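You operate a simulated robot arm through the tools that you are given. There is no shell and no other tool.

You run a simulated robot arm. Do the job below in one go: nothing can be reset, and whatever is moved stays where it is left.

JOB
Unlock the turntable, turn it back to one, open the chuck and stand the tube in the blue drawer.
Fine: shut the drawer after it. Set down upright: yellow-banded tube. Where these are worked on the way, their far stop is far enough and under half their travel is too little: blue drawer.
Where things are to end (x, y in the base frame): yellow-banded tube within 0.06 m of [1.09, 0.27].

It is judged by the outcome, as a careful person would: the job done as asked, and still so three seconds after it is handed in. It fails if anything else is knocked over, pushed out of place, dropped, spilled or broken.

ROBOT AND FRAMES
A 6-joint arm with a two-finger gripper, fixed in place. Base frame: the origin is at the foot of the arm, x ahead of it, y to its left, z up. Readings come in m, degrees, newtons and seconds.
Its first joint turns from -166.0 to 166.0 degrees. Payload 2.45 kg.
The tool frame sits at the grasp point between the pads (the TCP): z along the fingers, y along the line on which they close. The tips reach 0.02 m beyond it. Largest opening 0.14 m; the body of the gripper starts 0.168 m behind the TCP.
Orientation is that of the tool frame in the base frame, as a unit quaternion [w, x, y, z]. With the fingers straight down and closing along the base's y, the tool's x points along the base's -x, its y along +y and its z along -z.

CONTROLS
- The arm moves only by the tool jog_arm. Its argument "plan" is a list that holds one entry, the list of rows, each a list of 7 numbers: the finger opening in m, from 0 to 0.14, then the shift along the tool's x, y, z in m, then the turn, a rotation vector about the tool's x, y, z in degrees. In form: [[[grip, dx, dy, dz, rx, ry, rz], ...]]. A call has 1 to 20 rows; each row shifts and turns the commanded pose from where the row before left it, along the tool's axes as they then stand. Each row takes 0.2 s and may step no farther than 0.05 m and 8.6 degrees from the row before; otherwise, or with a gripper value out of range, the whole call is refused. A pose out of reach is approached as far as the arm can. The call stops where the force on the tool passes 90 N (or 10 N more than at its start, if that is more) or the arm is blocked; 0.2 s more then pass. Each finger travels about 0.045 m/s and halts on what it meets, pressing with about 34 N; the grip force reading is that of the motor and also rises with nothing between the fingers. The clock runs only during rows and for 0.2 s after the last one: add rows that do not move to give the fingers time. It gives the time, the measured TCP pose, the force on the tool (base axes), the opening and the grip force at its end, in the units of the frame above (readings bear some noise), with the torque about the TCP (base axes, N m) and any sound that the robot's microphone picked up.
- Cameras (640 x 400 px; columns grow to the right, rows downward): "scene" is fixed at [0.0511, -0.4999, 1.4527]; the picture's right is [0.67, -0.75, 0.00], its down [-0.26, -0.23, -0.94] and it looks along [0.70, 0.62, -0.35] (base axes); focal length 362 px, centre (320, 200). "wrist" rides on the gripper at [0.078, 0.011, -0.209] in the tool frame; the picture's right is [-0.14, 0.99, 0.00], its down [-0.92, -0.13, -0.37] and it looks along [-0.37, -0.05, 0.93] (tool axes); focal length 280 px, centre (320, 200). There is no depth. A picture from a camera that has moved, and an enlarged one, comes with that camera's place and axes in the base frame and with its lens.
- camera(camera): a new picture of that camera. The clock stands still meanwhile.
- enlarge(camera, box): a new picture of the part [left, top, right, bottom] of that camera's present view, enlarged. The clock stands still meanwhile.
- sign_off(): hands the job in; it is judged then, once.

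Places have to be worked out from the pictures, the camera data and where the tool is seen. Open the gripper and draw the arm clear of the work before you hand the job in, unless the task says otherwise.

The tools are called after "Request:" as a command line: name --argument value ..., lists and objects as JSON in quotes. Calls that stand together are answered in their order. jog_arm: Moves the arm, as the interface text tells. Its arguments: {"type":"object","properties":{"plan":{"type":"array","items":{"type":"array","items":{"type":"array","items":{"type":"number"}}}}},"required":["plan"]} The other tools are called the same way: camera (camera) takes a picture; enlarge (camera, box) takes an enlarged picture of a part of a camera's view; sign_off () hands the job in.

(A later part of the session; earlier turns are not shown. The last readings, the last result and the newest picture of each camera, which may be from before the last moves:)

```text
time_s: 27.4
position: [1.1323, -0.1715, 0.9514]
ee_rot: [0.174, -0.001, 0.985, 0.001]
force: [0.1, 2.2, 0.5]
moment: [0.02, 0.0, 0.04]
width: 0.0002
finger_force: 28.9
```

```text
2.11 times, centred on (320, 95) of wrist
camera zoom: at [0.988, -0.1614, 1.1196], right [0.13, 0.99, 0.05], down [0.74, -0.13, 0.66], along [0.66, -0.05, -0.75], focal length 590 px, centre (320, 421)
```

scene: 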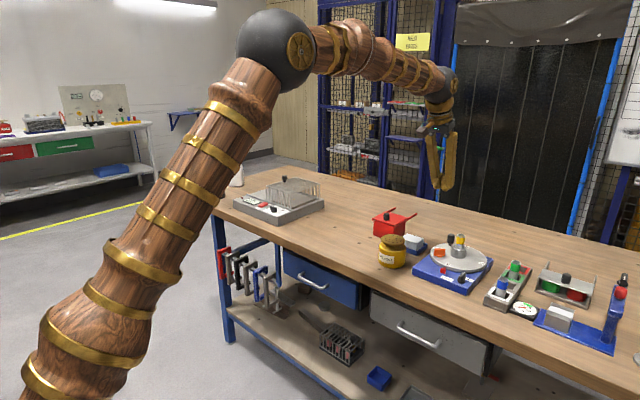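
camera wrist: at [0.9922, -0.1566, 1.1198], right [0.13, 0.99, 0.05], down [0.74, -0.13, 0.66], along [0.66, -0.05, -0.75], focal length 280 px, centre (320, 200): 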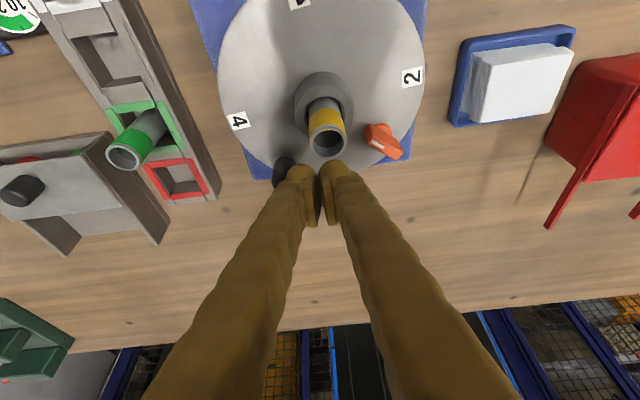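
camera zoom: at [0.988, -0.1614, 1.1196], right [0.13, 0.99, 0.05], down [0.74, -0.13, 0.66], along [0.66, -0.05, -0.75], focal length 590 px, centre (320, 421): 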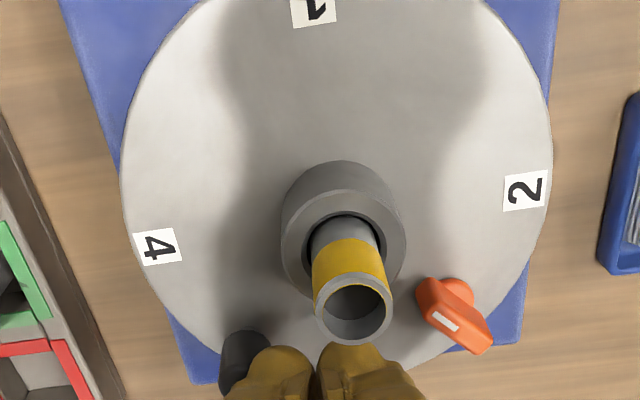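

The labels now match the original positions ("1" where "2" was) to within about half a degree, so I stop turning here. I'll back off the handle and retreat up along the tool axis to inspect the orange chuck knob.

Request:
jog_arm --plan '[[[0.0, 0, 0.006, 0, 0, 0, 0], [0.0, 0, 0, -0.03, 0, 0, 0], [0.0, 0, 0, -0.045, 0, 0, 0], [0.0, 0, 0, -0.045, 0, 0, 0], [0.0, 0, 0.03, -0.03, 0, 0, 0], [0.0, 0, 0.03, 0, 0, 0, 0], [0.0, 0, 0, 0, 0, 0, 0]]]'

Request:
camera --camera "wrist"

Request:
enlarge --camera "scene" --box '[425, 225, 485, 265]'

Request:
enlarge --camera "scene" --box '[405, 225, 500, 295]'

```text
time_s: 29.0
position: [1.0831, -0.1058, 1.0947]
ee_rot: [0.175, -0.001, 0.985, 0.0]
force: [0.5, 0.6, 0.5]
moment: [-0.02, 0.02, -0.02]
width: 0.0002
finger_force: 29.3
```

```text
taken
camera wrist: at [0.9386, -0.0952, 1.2631], right [0.13, 0.99, 0.05], down [0.74, -0.13, 0.66], along [0.66, -0.05, -0.75], focal length 280 px, centre (320, 200)
```

wrist: 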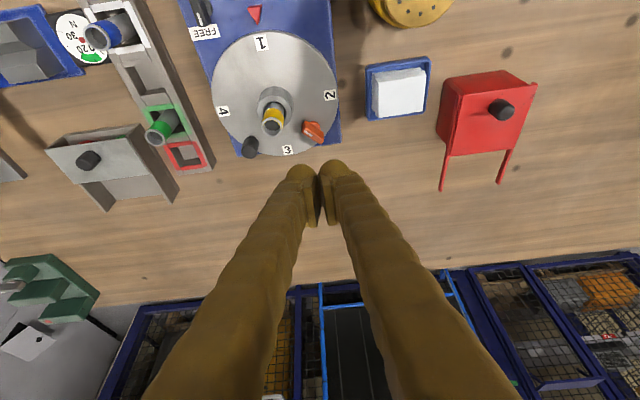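

```text
10.00 times, centred on (455, 245) of scene
camera zoom: at [0.0511, -0.4999, 1.4527], right [0.67, -0.75, 0.0], down [-0.26, -0.23, -0.94], along [0.7, 0.62, -0.35], focal length 3624 px, centre (-1030, -250)
```

zoom: 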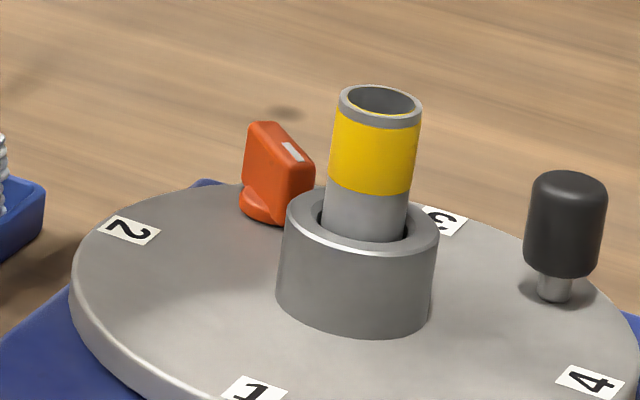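

```text
5.71 times, centred on (452, 260) of scene
camera zoom: at [0.0511, -0.4999, 1.4527], right [0.67, -0.75, 0.0], down [-0.26, -0.23, -0.94], along [0.7, 0.62, -0.35], focal length 2071 px, centre (-437, -143)
```

zoom: 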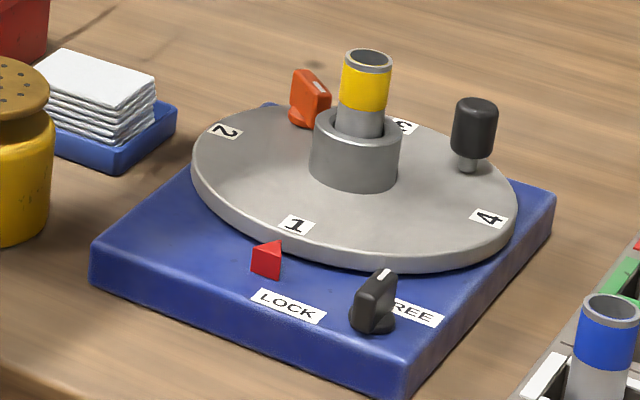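

Request:
enlarge --camera "wrist" --box '[250, 75, 350, 165]'

Request:
enlarge --camera "wrist" --box '[195, 0, 345, 165]'

```text
4.44 times, centred on (300, 120) of wrist
camera zoom: at [0.9386, -0.0952, 1.2631], right [0.13, 0.99, 0.05], down [0.74, -0.13, 0.66], along [0.66, -0.05, -0.75], focal length 1246 px, centre (409, 556)
```

zoom: 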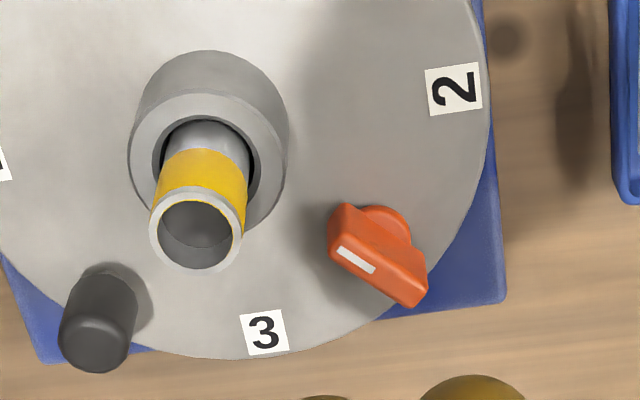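

```text
2.42 times, centred on (270, 82) of wrist
camera zoom: at [0.9386, -0.0952, 1.2631], right [0.13, 0.99, 0.05], down [0.74, -0.13, 0.66], along [0.66, -0.05, -0.75], focal length 680 px, centre (441, 485)
```

zoom: 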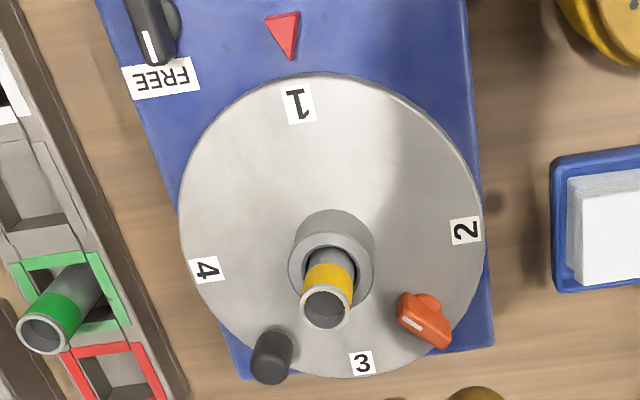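

The orange knob works out at (1.122, -0.113), top z≈0.926, its mark pointing radially in to the chuck (bar axis at about 44°). I'll yaw the tilted tool 44° so the pads lie along the bar, and hover above it to check reach and alignment.

Request:
jog_arm --plan '[[[0.034, 0, 0, 0, -2.508, 0, -6.891], [0.034, 0, 0, 0, -2.508, 0, -6.891], [0.034, 0, 0, 0, -2.508, 0, -6.891], [0.034, 0, 0, 0, -2.508, 0, -6.891], [0.034, 0, 0, 0, -2.508, 0, -6.891], [0.034, 0, 0, 0, -2.508, 0, -6.891], [0.034, -0.003, -0.0163, 0.025, 0, 0, 0], [0.034, -0.0031, -0.0162, 0.0251, 0, 0, 0], [0.034, 0, 0, 0, 0, 0, 0], [0.034, 0, 0, 0, 0, 0, 0]]]'

Request:
camera --camera "wrist"

Request:
camera --camera "scene"

```text
time_s: 31.2
position: [1.1198, -0.115, 1.0482]
ee_rot: [0.162, -0.37, 0.913, 0.065]
force: [0.2, 0.2, -0.6]
moment: [0.01, 0.02, -0.01]
width: 0.034
finger_force: 0.0
```

```text
taken
camera wrist: at [1.0077, -0.2085, 1.2167], right [-0.6, 0.8, 0.05], down [0.62, 0.42, 0.66], along [0.51, 0.42, -0.75], focal length 280 px, centre (320, 200)
```

wrist: 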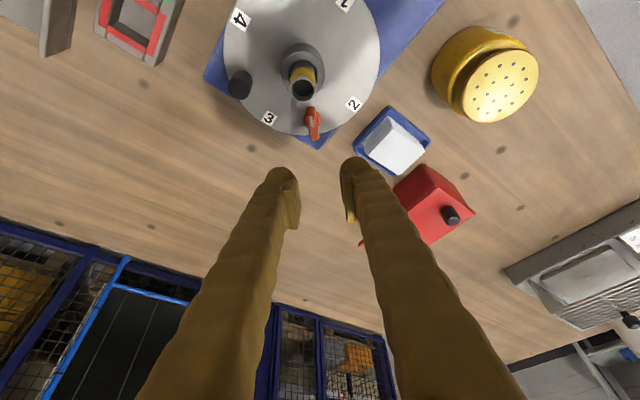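

```text
taken
```

scene: 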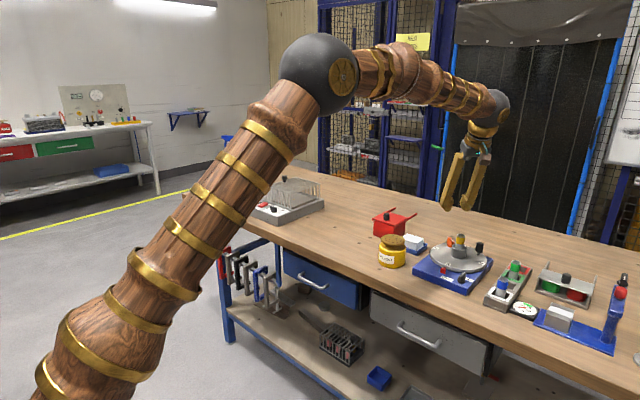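

Pose reached. I'll enlarge to check the bar's direction and position relative to the finger axis.

Request:
enlarge --camera "wrist" --box '[270, 70, 360, 150]'

```text
5.00 times, centred on (315, 110) of wrist
camera zoom: at [1.0077, -0.2085, 1.2167], right [-0.6, 0.8, 0.05], down [0.62, 0.42, 0.66], along [0.51, 0.42, -0.75], focal length 1402 px, centre (345, 650)
```

zoom: 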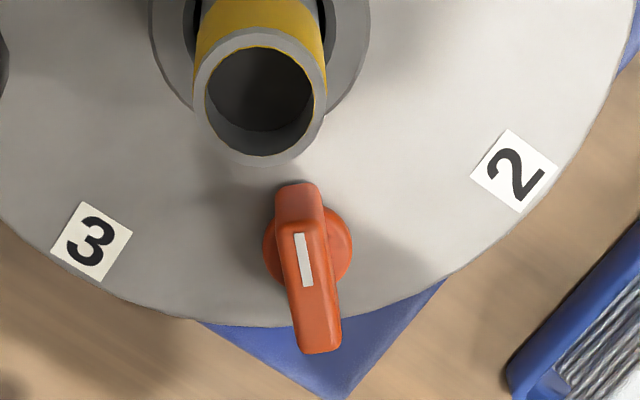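

The bar axis is at 44.7° and lies within 2 mm of where I aim. I'll descend vertically around it to z 0.931, which keeps the tips above the disc.

Request:
jog_arm --plan '[[[0.034, 0.0102, -0.0004, 0.02745, 0, 0, 0], [0.034, 0.0102, -0.0004, 0.02745, 0, 0, 0], [0.034, 0.0102, -0.0004, 0.02745, 0, 0, 0], [0.034, 0.0102, -0.0004, 0.02745, 0, 0, 0], [0.034, 0, 0, 0, 0, 0, 0]]]'

Request:
camera --camera "wrist"

Request:
enlarge --camera "scene" --box '[425, 205, 495, 265]'

```text
time_s: 32.4
position: [1.1222, -0.1172, 0.9283]
ee_rot: [0.162, -0.369, 0.913, 0.065]
force: [-0.2, -0.6, -0.1]
moment: [-0.03, -0.01, 0.04]
width: 0.0338
finger_force: 0.1
```

```text
taken
camera wrist: at [1.0093, -0.2104, 1.0976], right [-0.6, 0.8, 0.05], down [0.62, 0.42, 0.66], along [0.51, 0.42, -0.75], focal length 280 px, centre (320, 200)
```

wrist: 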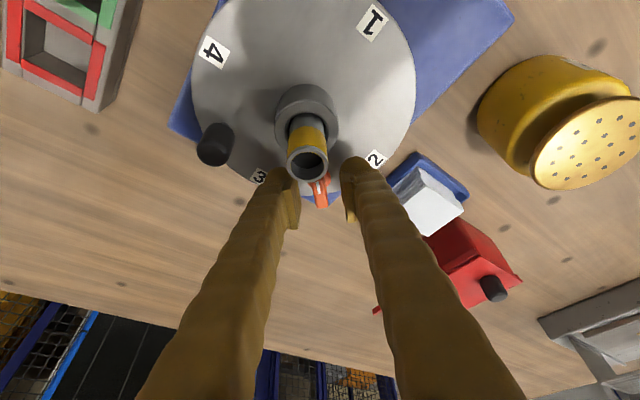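

```text
6.67 times, centred on (460, 235) of scene
camera zoom: at [0.0511, -0.4999, 1.4527], right [0.67, -0.75, 0.0], down [-0.26, -0.23, -0.94], along [0.7, 0.62, -0.35], focal length 2416 px, centre (-613, -33)
```

zoom: 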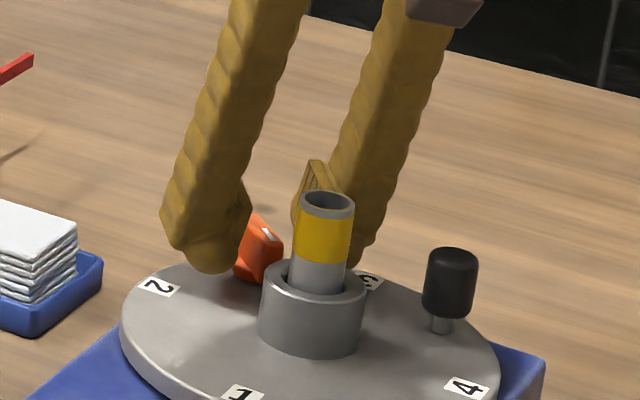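

No contact, and the bar sits between the pads. I'll close on it.

Request:
jog_arm --plan '[[[0.02, 0, 0, 0, 0, 0, 0], [0.008, 0, 0, 0, 0, 0, 0], [0.003, 0, 0, 0, 0, 0, 0], [0.003, 0, 0, 0, 0, 0, 0], [0.003, 0, 0, 0, 0, 0, 0]]]'

Request:
camera --camera "wrist"

```text
time_s: 33.6
position: [1.1216, -0.1175, 0.9286]
ee_rot: [0.162, -0.37, 0.912, 0.064]
force: [6.3, -3.7, -2.7]
moment: [-0.12, -0.12, 0.34]
width: 0.0104
finger_force: 37.9
```

```text
taken
camera wrist: at [1.0094, -0.2104, 1.0976], right [-0.6, 0.8, 0.05], down [0.62, 0.42, 0.66], along [0.51, 0.42, -0.75], focal length 280 px, centre (320, 200)
```

wrist: 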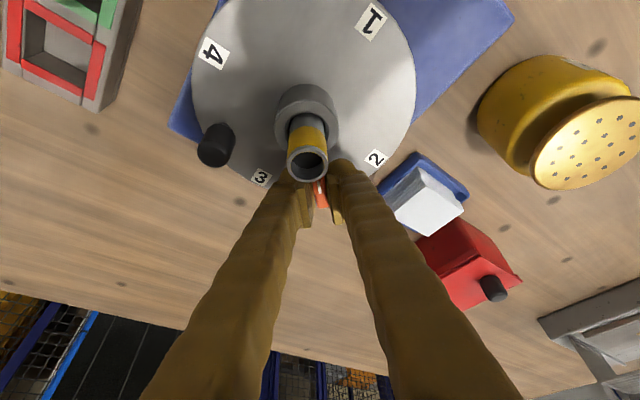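

The bar is held firmly (opening 0.0104 m). I'll try turning clockwise by 15° about the knob's vertical axis and see whether it yields or resists.

Request:
jog_arm --plan '[[[0.003, 0, 0.0006, 0, 2.565, 0, 7.048], [0.003, 0, 0.0006, 0, 2.565, 0, 7.048], [0.003, 0, 0, 0, 0, 0, 0]]]'

Request:
camera --camera "wrist"

Request:
enlarge --camera "scene" --box '[425, 215, 495, 275]'

```text
time_s: 34.4
position: [1.1216, -0.1152, 0.9298]
ee_rot: [0.168, -0.247, 0.953, 0.043]
force: [23.8, -14.9, 1.3]
moment: [-0.17, -0.32, 1.29]
width: 0.0156
finger_force: 41.3
```

```text
taken
camera wrist: at [0.9884, -0.177, 1.0987], right [-0.37, 0.93, 0.05], down [0.71, 0.25, 0.66], along [0.6, 0.28, -0.75], focal length 280 px, centre (320, 200)
```

wrist: 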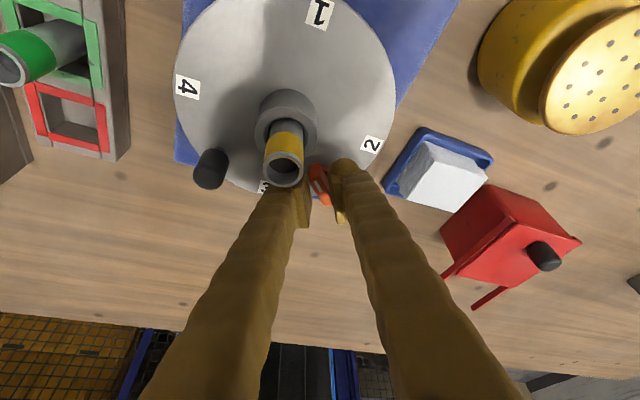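

```text
6.67 times, centred on (460, 245) of scene
camera zoom: at [0.0511, -0.4999, 1.4527], right [0.67, -0.75, 0.0], down [-0.26, -0.23, -0.94], along [0.7, 0.62, -0.35], focal length 2416 px, centre (-613, -100)
```

zoom: 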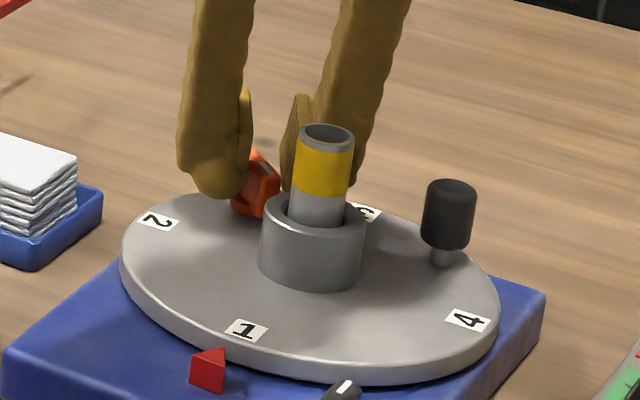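

Clockwise meets a stop: torque rose to 1.3 N m and the bar forced the pads apart. I'll undo that turn and try counter-clockwise by 15° from the starting angle.

Request:
jog_arm --plan '[[[0.003, 0, -0.0006, 0, -2.565, 0, -7.048], [0.003, 0, -0.0006, 0, -2.565, 0, -7.048], [0.003, 0, 0, 0, 0, 0, 0], [0.003, 0, -0.0006, 0, -2.565, 0, -7.048], [0.003, 0, -0.0006, 0, -2.565, 0, -7.048], [0.003, 0, 0, 0, 0, 0, 0]]]'

Request:
camera --camera "wrist"

Request:
enlarge --camera "scene" --box '[425, 215, 495, 275]'

```text
time_s: 35.8
position: [1.1224, -0.1167, 0.9291]
ee_rot: [0.153, -0.485, 0.857, 0.085]
force: [-3.5, -5.2, 11.9]
moment: [-0.08, 0.03, 0.0]
width: 0.01
finger_force: 37.1
```

```text
taken
camera wrist: at [1.0377, -0.2357, 1.0987], right [-0.78, 0.62, 0.05], down [0.49, 0.57, 0.66], along [0.38, 0.54, -0.75], focal length 280 px, centre (320, 200)
```

wrist: 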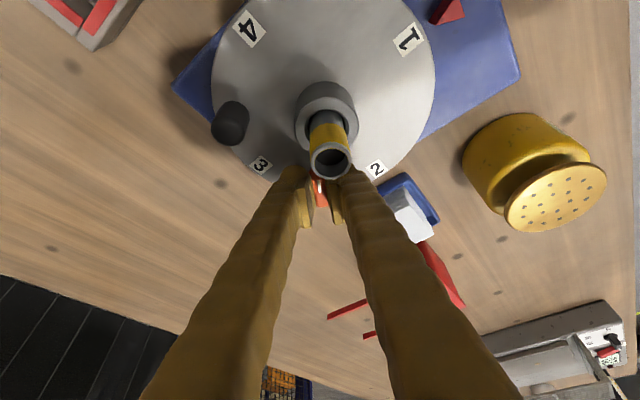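

```text
6.67 times, centred on (460, 245) of scene
camera zoom: at [0.0511, -0.4999, 1.4527], right [0.67, -0.75, 0.0], down [-0.26, -0.23, -0.94], along [0.7, 0.62, -0.35], focal length 2416 px, centre (-613, -100)
```

zoom: 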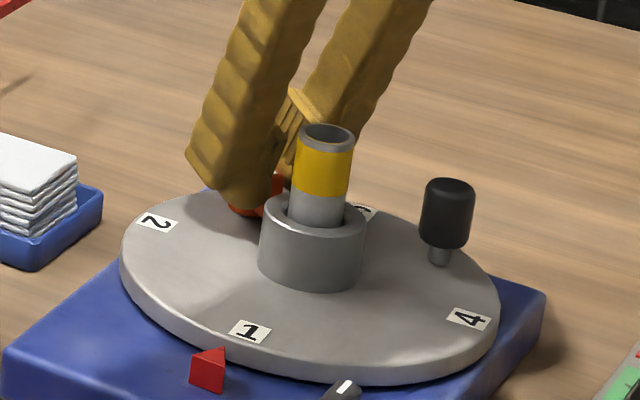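

Counter-clockwise the knob follows freely (torque 0). To turn it the whole way I want the tool closer to vertical, so I'll release, rise and test whether the arm reaches this spot with little tilt.

Request:
jog_arm --plan '[[[0.034, 0, 0, 0, 0, 0, 0], [0.034, 0, 0, 0, 0, 0, 0], [0.034, 0, 0, 0, 0, 0, 0], [0.034, -0.0137, 0, -0.0376, 0, 0, 0], [0.034, -0.0137, 0, -0.0376, 0, 0, 0], [0.034, -0.0137, 0, -0.0376, 0, 0, 0], [0.034, 0, 0, 0, 0, 7, 0], [0.034, 0, 0, 0, 0, 7, 0], [0.034, 0, 0, 0, 0, 6, 0], [0.034, 0, 0, 0, 0, 0, 0], [0.034, 0, 0, 0, 0, 0, 0]]]'

Request:
camera --camera "wrist"

Request:
camera --camera "scene"

```text
time_s: 38.2
position: [1.121, -0.1154, 1.0485]
ee_rot: [0.001, -0.493, 0.87, -0.001]
force: [-0.9, -0.1, 0.5]
moment: [-0.02, -0.02, 0.02]
width: 0.0339
finger_force: 0.1
```

```text
taken
camera wrist: at [1.071, -0.1775, 1.2583], right [-0.78, 0.63, 0.0], down [0.58, 0.72, 0.37], along [0.23, 0.29, -0.93], focal length 280 px, centre (320, 200)
```

wrist: 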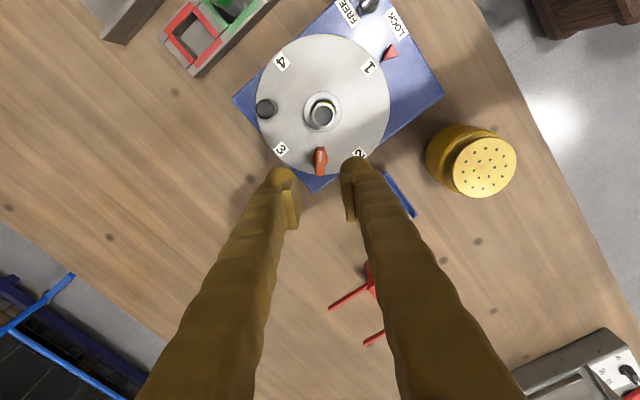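

```text
taken
```

scene: 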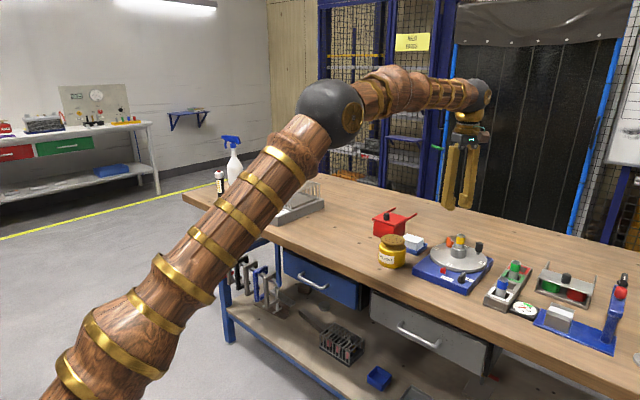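

The vertical tool reaches (1.121, -0.115) fine. I'll enlarge to read the knob's present angle and centre from almost straight above.

Request:
enlarge --camera "wrist" --box '[280, 75, 370, 180]'

Request:
enlarge --camera "wrist" --box '[230, 0, 450, 190]'

```text
3.81 times, centred on (325, 128) of wrist
camera zoom: at [1.071, -0.1775, 1.2583], right [-0.78, 0.63, 0.0], down [0.58, 0.72, 0.37], along [0.23, 0.29, -0.93], focal length 1068 px, centre (301, 476)
```

zoom: 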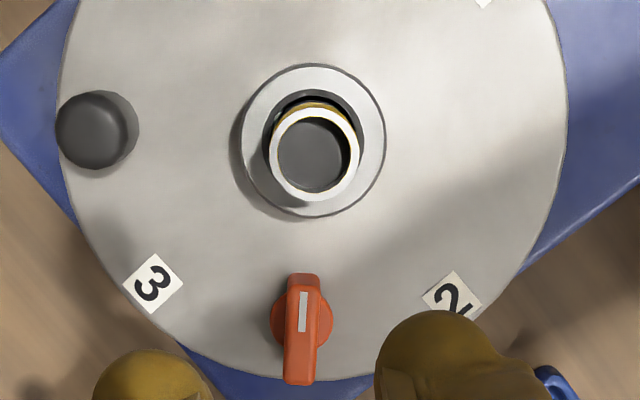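

```text
2.11 times, centred on (340, 95) of wrist
camera zoom: at [1.071, -0.1775, 1.2583], right [-0.78, 0.63, 0.0], down [0.58, 0.72, 0.37], along [0.23, 0.29, -0.93], focal length 590 px, centre (278, 421)
```

zoom: 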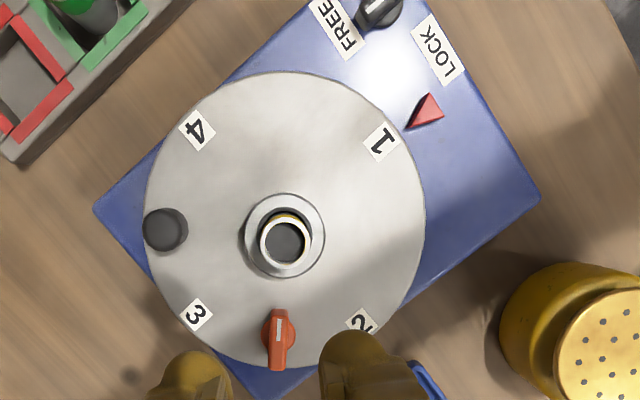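

From above the bar seems to sit at only ~50°, so the knob may have sprung part of the way back on release, and the disc may have crept about 2-3°. I'll check both in the scene view.

Request:
enlarge --camera "scene" --box '[405, 225, 500, 295]'

Request:
enlarge --camera "scene" --box '[425, 225, 485, 265]'

```text
5.71 times, centred on (452, 260) of scene
camera zoom: at [0.0511, -0.4999, 1.4527], right [0.67, -0.75, 0.0], down [-0.26, -0.23, -0.94], along [0.7, 0.62, -0.35], focal length 2071 px, centre (-437, -143)
```

zoom: 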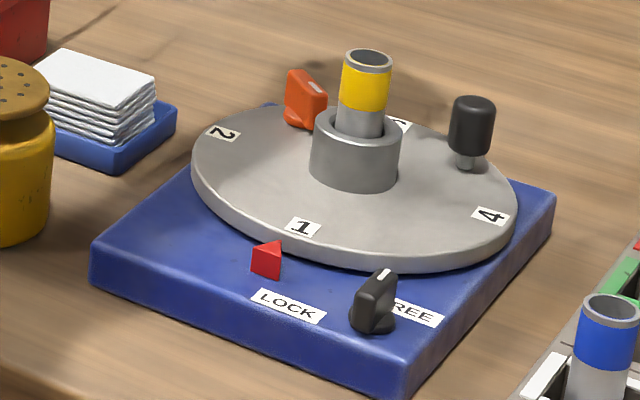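

```text
10.00 times, centred on (455, 245) of scene
camera zoom: at [0.0511, -0.4999, 1.4527], right [0.67, -0.75, 0.0], down [-0.26, -0.23, -0.94], along [0.7, 0.62, -0.35], focal length 3624 px, centre (-1030, -250)
```

zoom: 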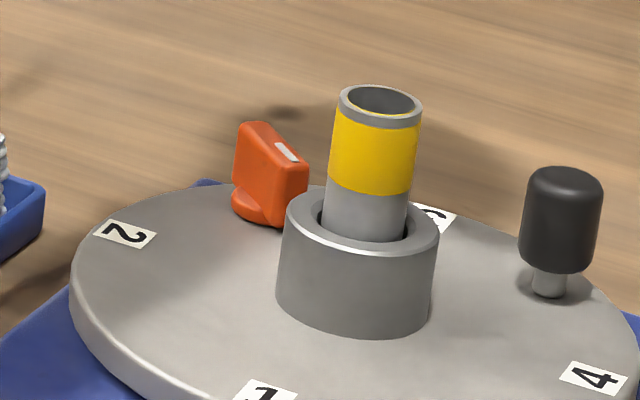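

The disc did creep about 3.5° and the knob sprang back to closed, so it needs turning the whole way in one go. I'll test in the air that the wrist can yaw on to 136°.

Request:
jog_arm --plan '[[[0.034, 0, 0, 0, 0, 0, -8.5], [0.034, 0, 0, 0, 0, 0, -8.5], [0.034, 0, 0, 0, 0, 0, -8.5], [0.034, 0, 0, 0, 0, 0, -8.5], [0.034, 0, 0, 0, 0, 0, -8.5], [0.034, 0, 0, 0, 0, 0, -8.5], [0.034, 0, 0, 0, 0, 0, -8.5], [0.034, 0, 0, 0, 0, 0, -8.5], [0.034, 0, 0, 0, 0, 0, -8.5], [0.034, 0, 0, 0, 0, 0, -8.5], [0.034, 0, 0, 0, 0, 0, 0]]]'

Request:
camera --camera "wrist"

```text
time_s: 40.6
position: [1.1224, -0.1179, 1.05]
ee_rot: [0.0, 0.952, -0.307, 0.0]
force: [-0.2, 0.2, -0.2]
moment: [-0.02, 0.0, 0.0]
width: 0.0337
finger_force: 0.1
```

```text
taken
camera wrist: at [1.1781, -0.172, 1.2586], right [-0.69, -0.72, 0.0], down [-0.67, 0.64, 0.37], along [-0.26, 0.25, -0.93], focal length 280 px, centre (320, 200)
```

wrist: 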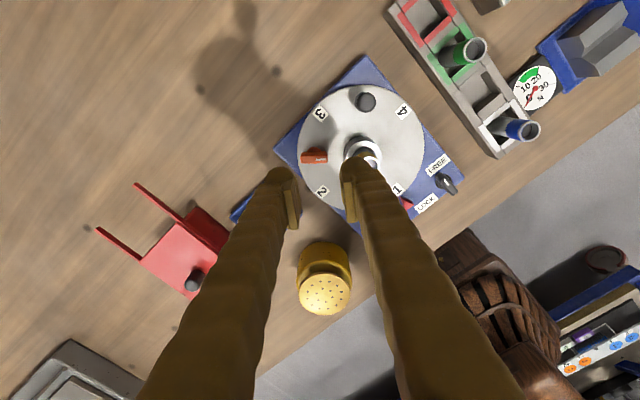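

Yaw 144° is reachable. I'll return to 46° over the spot where the knob should be with the disc exactly at "1", (1.1267, -0.1149), and check before descending.

Request:
jog_arm --plan '[[[0.034, 0, 0, 0, 0, 0, 8.17], [0.034, 0, 0, 0, 0, 0, 8.17], [0.034, 0, 0, 0, 0, 0, 8.17], [0.034, 0, 0, 0, 0, 0, 8.17], [0.034, 0, 0, 0, 0, 0, 8.17], [0.034, 0, 0, 0, 0, 0, 8.17], [0.034, 0, 0, 0, 0, 0, 8.17], [0.034, 0, 0, 0, 0, 0, 8.17], [0.034, 0, 0, 0, 0, 0, 8.17], [0.034, 0, 0, 0, 0, 0, 8.17], [0.034, 0, 0, 0, 0, 0, 8.17], [0.034, 0, 0, 0, 0, 0, 8.17], [0.034, -0.0048, -0.0023, 0, 0, 0, 0], [0.034, 0, 0, 0, 0, 0, 0]]]'

Request:
enlarge --camera "wrist" --box '[230, 60, 410, 190]'

```text
time_s: 43.6
position: [1.1261, -0.1149, 1.049]
ee_rot: [0.002, -0.391, 0.92, -0.001]
force: [0.0, -0.1, 0.8]
moment: [0.0, 0.02, 0.0]
width: 0.0339
finger_force: 0.1
```

```text
3.08 times, centred on (320, 125) of wrist
camera zoom: at [1.0638, -0.1641, 1.2576], right [-0.62, 0.79, 0.0], down [0.73, 0.57, 0.37], along [0.29, 0.23, -0.93], focal length 863 px, centre (320, 431)
```

zoom: 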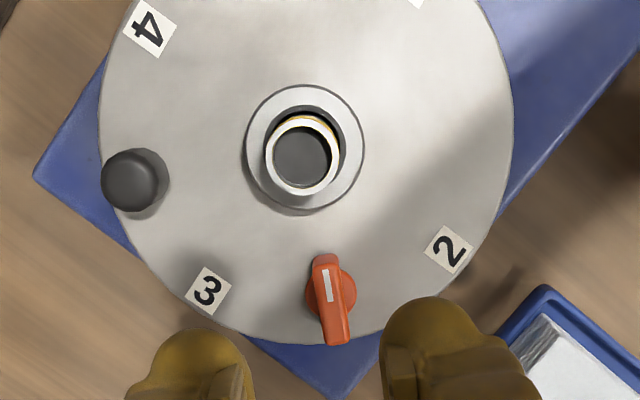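

The bar is at ~46°, aligned with the pads, and 4.5 mm to one side, so closing will also bring the disc back to "1". I'll descend vertically to z 0.929.

Request:
jog_arm --plan '[[[0.034, 0, 0, 0.04, 0, 0, 0], [0.034, 0, 0, 0.04, 0, 0, 0], [0.034, 0, 0, 0.03, 0, 0, 0], [0.034, 0, 0, 0.01, 0, 0, 0], [0.034, 0, 0, 0, 0, 0, 0]]]'

Request:
camera --camera "wrist"

```text
time_s: 44.8
position: [1.1258, -0.1153, 0.9297]
ee_rot: [0.001, -0.391, 0.92, -0.001]
force: [-0.3, 0.1, -0.5]
moment: [0.0, 0.02, -0.01]
width: 0.0343
finger_force: 0.1
```

```text
taken
camera wrist: at [1.0629, -0.1644, 1.1378], right [-0.62, 0.79, 0.0], down [0.73, 0.57, 0.37], along [0.29, 0.23, -0.93], focal length 280 px, centre (320, 200)
```

wrist: 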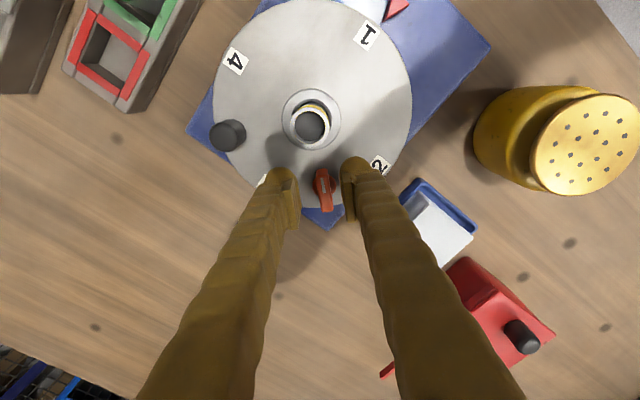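

Clear of the disc and straddling the bar. I'll close on it and let it settle.

Request:
jog_arm --plan '[[[0.022, 0, 0, 0, 0, 0, 0], [0.014, 0, 0, 0, 0, 0, 0], [0.006, 0, 0, 0, 0, 0, 0], [0.003, 0, 0, 0, 0, 0, 0], [0.003, 0, 0, 0, 0, 0, 0]]]'

Request:
enlarge --camera "scene" --box '[405, 225, 500, 295]'

```text
time_s: 46.0
position: [1.1253, -0.1159, 0.9279]
ee_rot: [0.001, -0.392, 0.92, 0.0]
force: [-9.5, 4.0, -0.9]
moment: [0.02, 0.11, 0.01]
width: 0.0101
finger_force: 37.3
```

```text
5.71 times, centred on (452, 260) of scene
camera zoom: at [0.0511, -0.4999, 1.4527], right [0.67, -0.75, 0.0], down [-0.26, -0.23, -0.94], along [0.7, 0.62, -0.35], focal length 2071 px, centre (-437, -143)
```

zoom: 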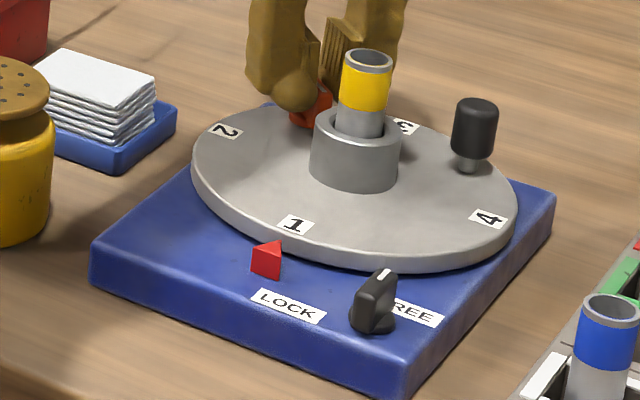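

Now "1" sits exactly where "2" was, and the bar is held. I'll turn counter-clockwise the first 41°, checking torque.

Request:
jog_arm --plan '[[[0.003, 0, 0, 0, 0, 0, -8.2], [0.003, 0, 0, 0, 0, 0, -8.2], [0.003, 0, 0, 0, 0, 0, -8.2], [0.003, 0, 0, 0, 0, 0, -8.2], [0.003, 0, 0, 0, 0, 0, -8.2], [0.003, 0, 0, 0, 0, 0, 0]]]'

Request:
camera --camera "wrist"

Request:
enlarge --camera "scene" --box '[405, 225, 500, 295]'

```text
time_s: 47.4
position: [1.1259, -0.1154, 0.9293]
ee_rot: [0.0, -0.689, 0.725, 0.0]
force: [-9.8, -14.5, -6.8]
moment: [-0.27, 0.1, 0.03]
width: 0.01
finger_force: 37.4
```

```text
taken
camera wrist: at [1.1114, -0.1928, 1.138], right [-0.98, 0.19, 0.0], down [0.17, 0.91, 0.37], along [0.07, 0.36, -0.93], focal length 280 px, centre (320, 200)
```

wrist: 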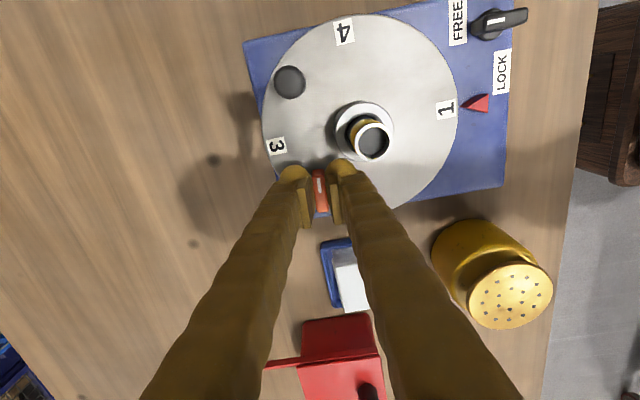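

```text
5.71 times, centred on (452, 260) of scene
camera zoom: at [0.0511, -0.4999, 1.4527], right [0.67, -0.75, 0.0], down [-0.26, -0.23, -0.94], along [0.7, 0.62, -0.35], focal length 2071 px, centre (-437, -143)
```

zoom: 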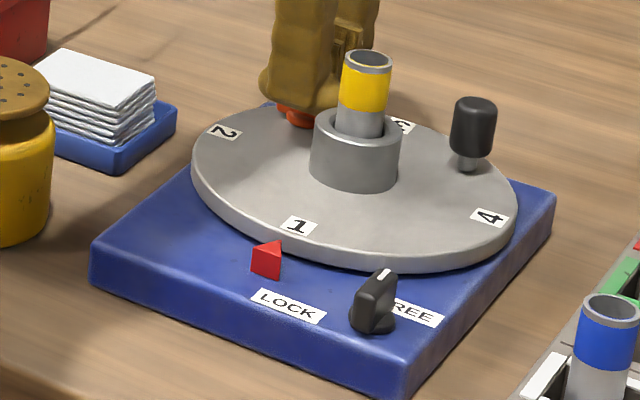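

The knob follows with almost no torque and the disc stays at "1". I'll turn on the remaining ~49°.

Request:
jog_arm --plan '[[[0.003, 0, 0, 0, 0, 0, -8.2], [0.003, 0, 0, 0, 0, 0, -8.2], [0.003, 0, 0, 0, 0, 0, -8.2], [0.003, 0, 0, 0, 0, 0, -8.2], [0.003, 0, 0, 0, 0, 0, -8.2], [0.003, 0, 0, 0, 0, 0, -6], [0.003, 0, 0, 0, 0, 0, 0]]]'

Request:
camera --camera "wrist"

Request:
enlarge --camera "scene" --box '[405, 225, 500, 295]'

```text
time_s: 49.0
position: [1.1277, -0.1135, 0.9299]
ee_rot: [-0.001, 0.921, -0.39, 0.002]
force: [21.7, 22.9, -7.3]
moment: [0.23, -0.22, -0.09]
width: 0.01
finger_force: 37.8
```

```text
taken
camera wrist: at [1.1735, -0.1769, 1.1382], right [-0.81, -0.59, 0.0], down [-0.55, 0.75, 0.37], along [-0.21, 0.3, -0.93], focal length 280 px, centre (320, 200)
```

wrist: 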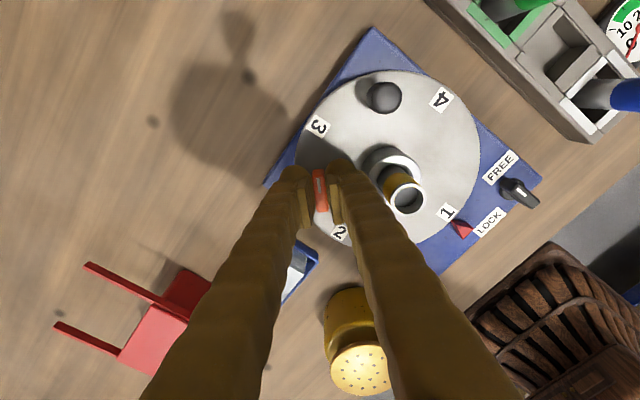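

```text
5.71 times, centred on (452, 260) of scene
camera zoom: at [0.0511, -0.4999, 1.4527], right [0.67, -0.75, 0.0], down [-0.26, -0.23, -0.94], along [0.7, 0.62, -0.35], focal length 2071 px, centre (-437, -143)
```

zoom: 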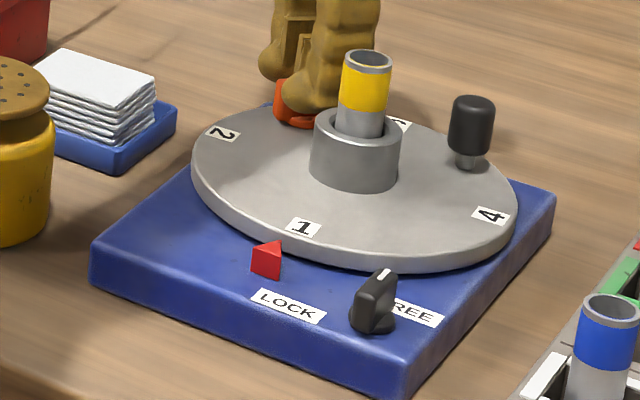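

At 134° there is still no sign of a stop. I'll turn another 12° to find its end.

Request:
jog_arm --plan '[[[0.003, 0, 0, 0, 0, 0, -6], [0.003, 0, 0, 0, 0, 0, -6], [0.003, 0, 0, 0, 0, 0, 0]]]'

Request:
camera --camera "wrist"

Request:
enlarge --camera "scene" --box '[425, 225, 485, 265]'

```text
time_s: 49.8
position: [1.1275, -0.1127, 0.9295]
ee_rot: [-0.002, 0.957, -0.292, 0.002]
force: [32.4, 55.8, -2.5]
moment: [0.82, 0.08, -0.93]
width: 0.0128
finger_force: 39.3
```

```text
taken
camera wrist: at [1.1855, -0.1654, 1.1383], right [-0.67, -0.75, 0.0], down [-0.69, 0.62, 0.37], along [-0.27, 0.25, -0.93], focal length 280 px, centre (320, 200)
```

wrist: 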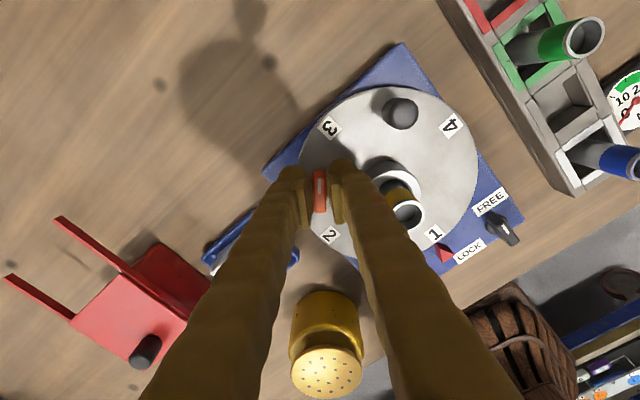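

```text
10.00 times, centred on (455, 245) of scene
camera zoom: at [0.0511, -0.4999, 1.4527], right [0.67, -0.75, 0.0], down [-0.26, -0.23, -0.94], along [0.7, 0.62, -0.35], focal length 3624 px, centre (-1030, -250)
```

zoom: 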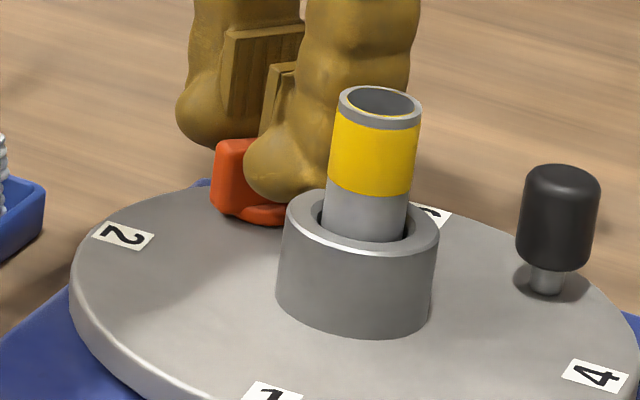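

Torque now climbs to 0.93 N m and the pads are forced apart: that is the open stop. I'll ease back 9°, then open the fingers only slightly and see whether the knob stays.

Request:
jog_arm --plan '[[[0.003, 0, 0, 0, 0, 0, 5], [0.003, 0, 0, 0, 0, 0, 4], [0.003, 0, 0, 0, 0, 0, 0], [0.018, 0, 0, 0, 0, 0, 0], [0.018, 0, 0, 0, 0, 0, 0], [0.018, 0, 0, 0, 0, 0, 0]]]'

Request:
camera --camera "wrist"

Request:
enlarge --camera "scene" --box '[425, 225, 485, 265]'

```text
time_s: 51.2
position: [1.1262, -0.1159, 0.9291]
ee_rot: [0.0, 0.93, -0.366, 0.0]
force: [16.5, 9.9, 7.7]
moment: [-0.03, -0.05, 0.17]
width: 0.0182
finger_force: 0.0
```

```text
taken
camera wrist: at [1.1754, -0.1773, 1.1383], right [-0.78, -0.63, 0.0], down [-0.59, 0.72, 0.37], along [-0.23, 0.29, -0.93], focal length 280 px, centre (320, 200)
```

wrist: 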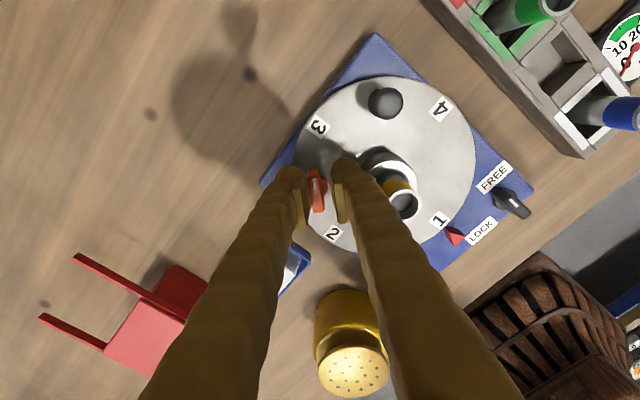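

```text
10.00 times, centred on (455, 245) of scene
camera zoom: at [0.0511, -0.4999, 1.4527], right [0.67, -0.75, 0.0], down [-0.26, -0.23, -0.94], along [0.7, 0.62, -0.35], focal length 3624 px, centre (-1030, -250)
```

zoom: 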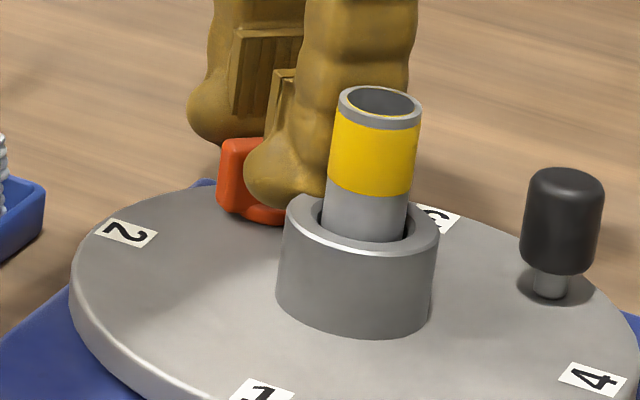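

The bar touches only the outer pad. I'll shift 3 mm outward to free it and lift straight up, then look.

Request:
jog_arm --plan '[[[0.019, 0, -0.003, 0, 0, 0, 0], [0.019, 0, 0, -0.01, 0, 0, 0], [0.019, 0, 0, -0.03, 0, 0, 0], [0.019, 0, 0, -0.04, 0, 0, 0], [0.03, 0, 0, -0.04, 0, 0, 0], [0.03, 0, 0, 0, 0, 0, 0]]]'

Request:
enlarge --camera "wrist" --box '[270, 60, 470, 220]'

Request:
enlarge --camera "scene" --box '[405, 225, 500, 295]'

```text
time_s: 52.6
position: [1.1328, -0.1144, 1.0478]
ee_rot: [-0.001, 0.931, -0.365, 0.001]
force: [0.8, 0.8, 0.0]
moment: [0.0, 0.0, -0.01]
width: 0.0298
finger_force: 0.0
```

```text
2.50 times, centred on (370, 140) of wrist
camera zoom: at [1.1812, -0.1753, 1.2574], right [-0.78, -0.63, 0.0], down [-0.59, 0.72, 0.37], along [-0.23, 0.29, -0.93], focal length 701 px, centre (195, 350)
```

zoom: 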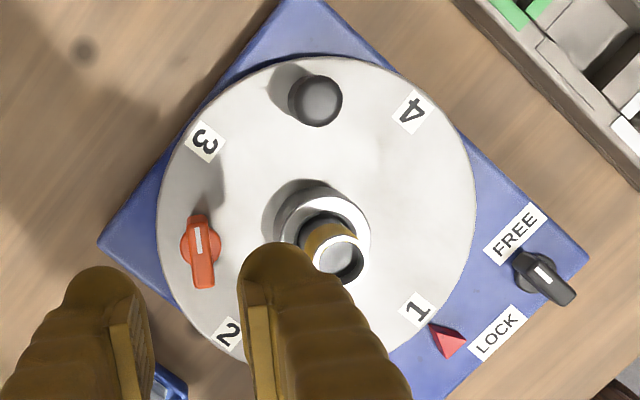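

```text
5.71 times, centred on (452, 260) of scene
camera zoom: at [0.0511, -0.4999, 1.4527], right [0.67, -0.75, 0.0], down [-0.26, -0.23, -0.94], along [0.7, 0.62, -0.35], focal length 2071 px, centre (-437, -143)
```

zoom: 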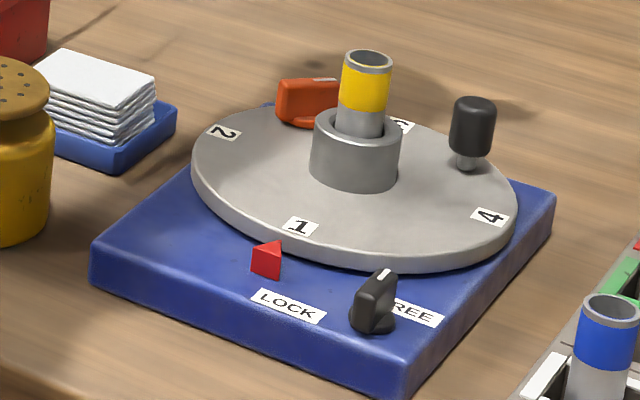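

The knob stays in its new position, a quarter turn from closed. The disc is about 2.5° off "1", so I'll swing the tool back to zero yaw with closed fingers and nudge the handle once more.

Request:
jog_arm --plan '[[[0.0, 0, 0, -0.02, 0, 0, 8.57], [0.0, 0, 0, 0, 0, 0, 8.57], [0.0, 0, 0, 0, 0, 0, 8.57], [0.0, 0, 0, 0, 0, 0, 8.57], [0.0, 0, 0, 0, 0, 0, 8.57], [0.0, 0, 0, 0, 0, 0, 8.57], [0.0, 0, 0, 0, 0, 0, 8.57], [0.0, 0, 0, 0, 0, 0, 8.57], [0.0, 0, 0, 0, 0, 0, 8.57], [0.0, 0, 0, 0, 0, 0, 8.57], [0.0, 0, 0, 0, 0, 0, 8.57], [0.0, 0, 0, 0, 0, 0, 8.57], [0.0, 0, 0, 0, 0, 0, 8.57], [0.0, 0, 0, 0, 0, 0, 8.57], [0.0, 0, 0, 0, 0, 0, 8.57], [0.0, 0, 0, 0, 0, 0, 8.57], [0.0, 0, 0, 0, 0, 0, 0]]]'

Request:
enlarge --camera "wrist" --box '[180, 20, 380, 180]'

```text
time_s: 56.2
position: [1.1287, -0.1119, 1.0698]
ee_rot: [0.001, 0.0, 1.0, 0.0]
force: [-1.0, -0.2, -0.4]
moment: [-0.03, 0.0, 0.01]
width: 0.0
finger_force: 30.1
```

```text
2.50 times, centred on (280, 100) of wrist
camera zoom: at [1.0499, -0.1018, 1.278], right [0.14, 0.99, 0.0], down [0.92, -0.13, 0.37], along [0.37, -0.05, -0.93], focal length 701 px, centre (420, 450)
```

zoom: 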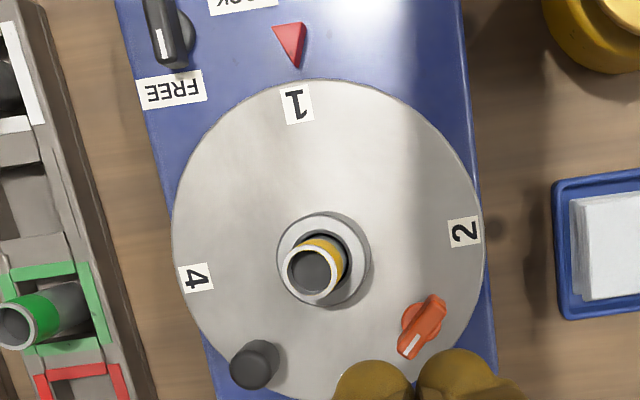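

Only about 2° remain; the handle is at (1.129, -0.195). I'll go to its +y side at z 0.95 (tips above the orange knob) and nudge it to the y where the disc matched before.

Request:
jog_arm --plan '[[[0.0, -0.0013, -0.038, 0, 0, 0, 0], [0.0, 0, 0, 0.04, 0, 0, 0], [0.0, 0, 0, 0.04, 0, 0, 0], [0.0, 0, 0, 0.03, 0, 0, 0], [0.0, 0, 0, 0.01, 0, 0, 0], [0.0, 0, -0.01, 0, 0, 0, 0], [0.0, 0, -0.007, 0, 0, 0, 0], [0.0, 0, 0, 0, 0, 0, 0]]]'

Request:
enlarge --camera "scene" --box '[405, 225, 500, 295]'

Request:
enlarge --camera "wrist" --box '[180, 0, 460, 200]'

```text
time_s: 58.0
position: [1.131, -0.1674, 0.9488]
ee_rot: [0.001, 0.001, 1.0, 0.0]
force: [0.7, 0.1, -0.4]
moment: [0.01, 0.0, 0.04]
width: 0.0
finger_force: 29.1
```

```text
5.71 times, centred on (452, 260) of scene
camera zoom: at [0.0511, -0.4999, 1.4527], right [0.67, -0.75, 0.0], down [-0.26, -0.23, -0.94], along [0.7, 0.62, -0.35], focal length 2071 px, centre (-437, -143)
```

zoom: 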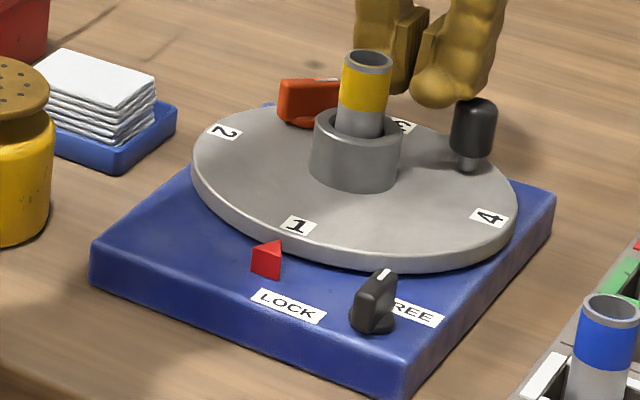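

```text
2.00 times, centred on (320, 100) of wrist
camera zoom: at [1.0516, -0.1572, 1.158], right [0.14, 0.99, 0.0], down [0.92, -0.13, 0.37], along [0.37, -0.05, -0.93], focal length 561 px, centre (320, 400)
```

zoom: 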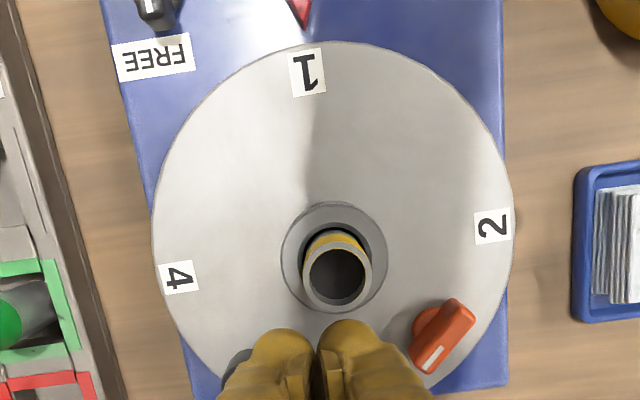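

The label is now 3 px (about 2°) short. I'll nudge 3.5 mm more.

Request:
jog_arm --plan '[[[0.0, 0.0008, -0.0018, 0, 0, 0, 0], [0.0, 0.0008, -0.0017, 0, 0, 0, 0], [0.0, 0, 0, 0, 0, 0, 0]]]'

Request:
enlarge --camera "scene" --box '[405, 225, 500, 295]'

Request:
enlarge --camera "wrist" --box '[180, 0, 460, 200]'

```text
time_s: 58.8
position: [1.1291, -0.1722, 0.9491]
ee_rot: [0.001, 0.001, 1.0, 0.0]
force: [0.3, 0.1, -0.3]
moment: [-0.01, 0.01, 0.01]
width: 0.0
finger_force: 29.0
```

```text
5.71 times, centred on (452, 260) of scene
camera zoom: at [0.0511, -0.4999, 1.4527], right [0.67, -0.75, 0.0], down [-0.26, -0.23, -0.94], along [0.7, 0.62, -0.35], focal length 2071 px, centre (-437, -143)
```

zoom: 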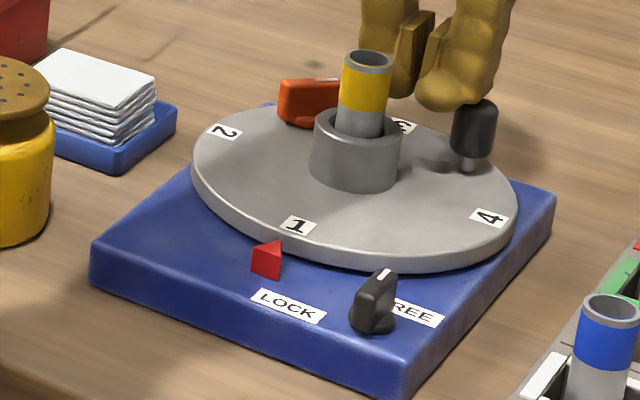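

```text
2.00 times, centred on (320, 100) of wrist
camera zoom: at [1.0501, -0.1608, 1.1576], right [0.14, 0.99, 0.0], down [0.92, -0.13, 0.37], along [0.37, -0.05, -0.93], focal length 561 px, centre (320, 400)
```

zoom: 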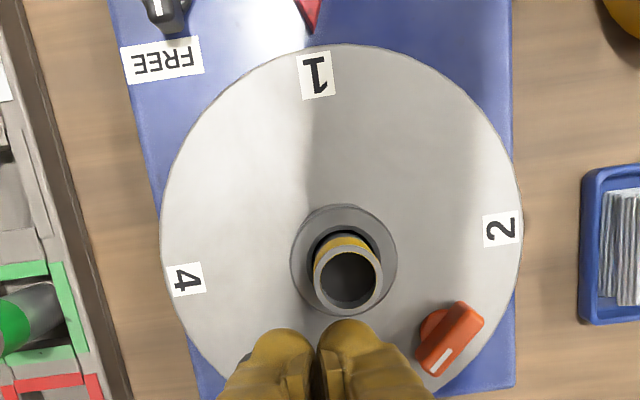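

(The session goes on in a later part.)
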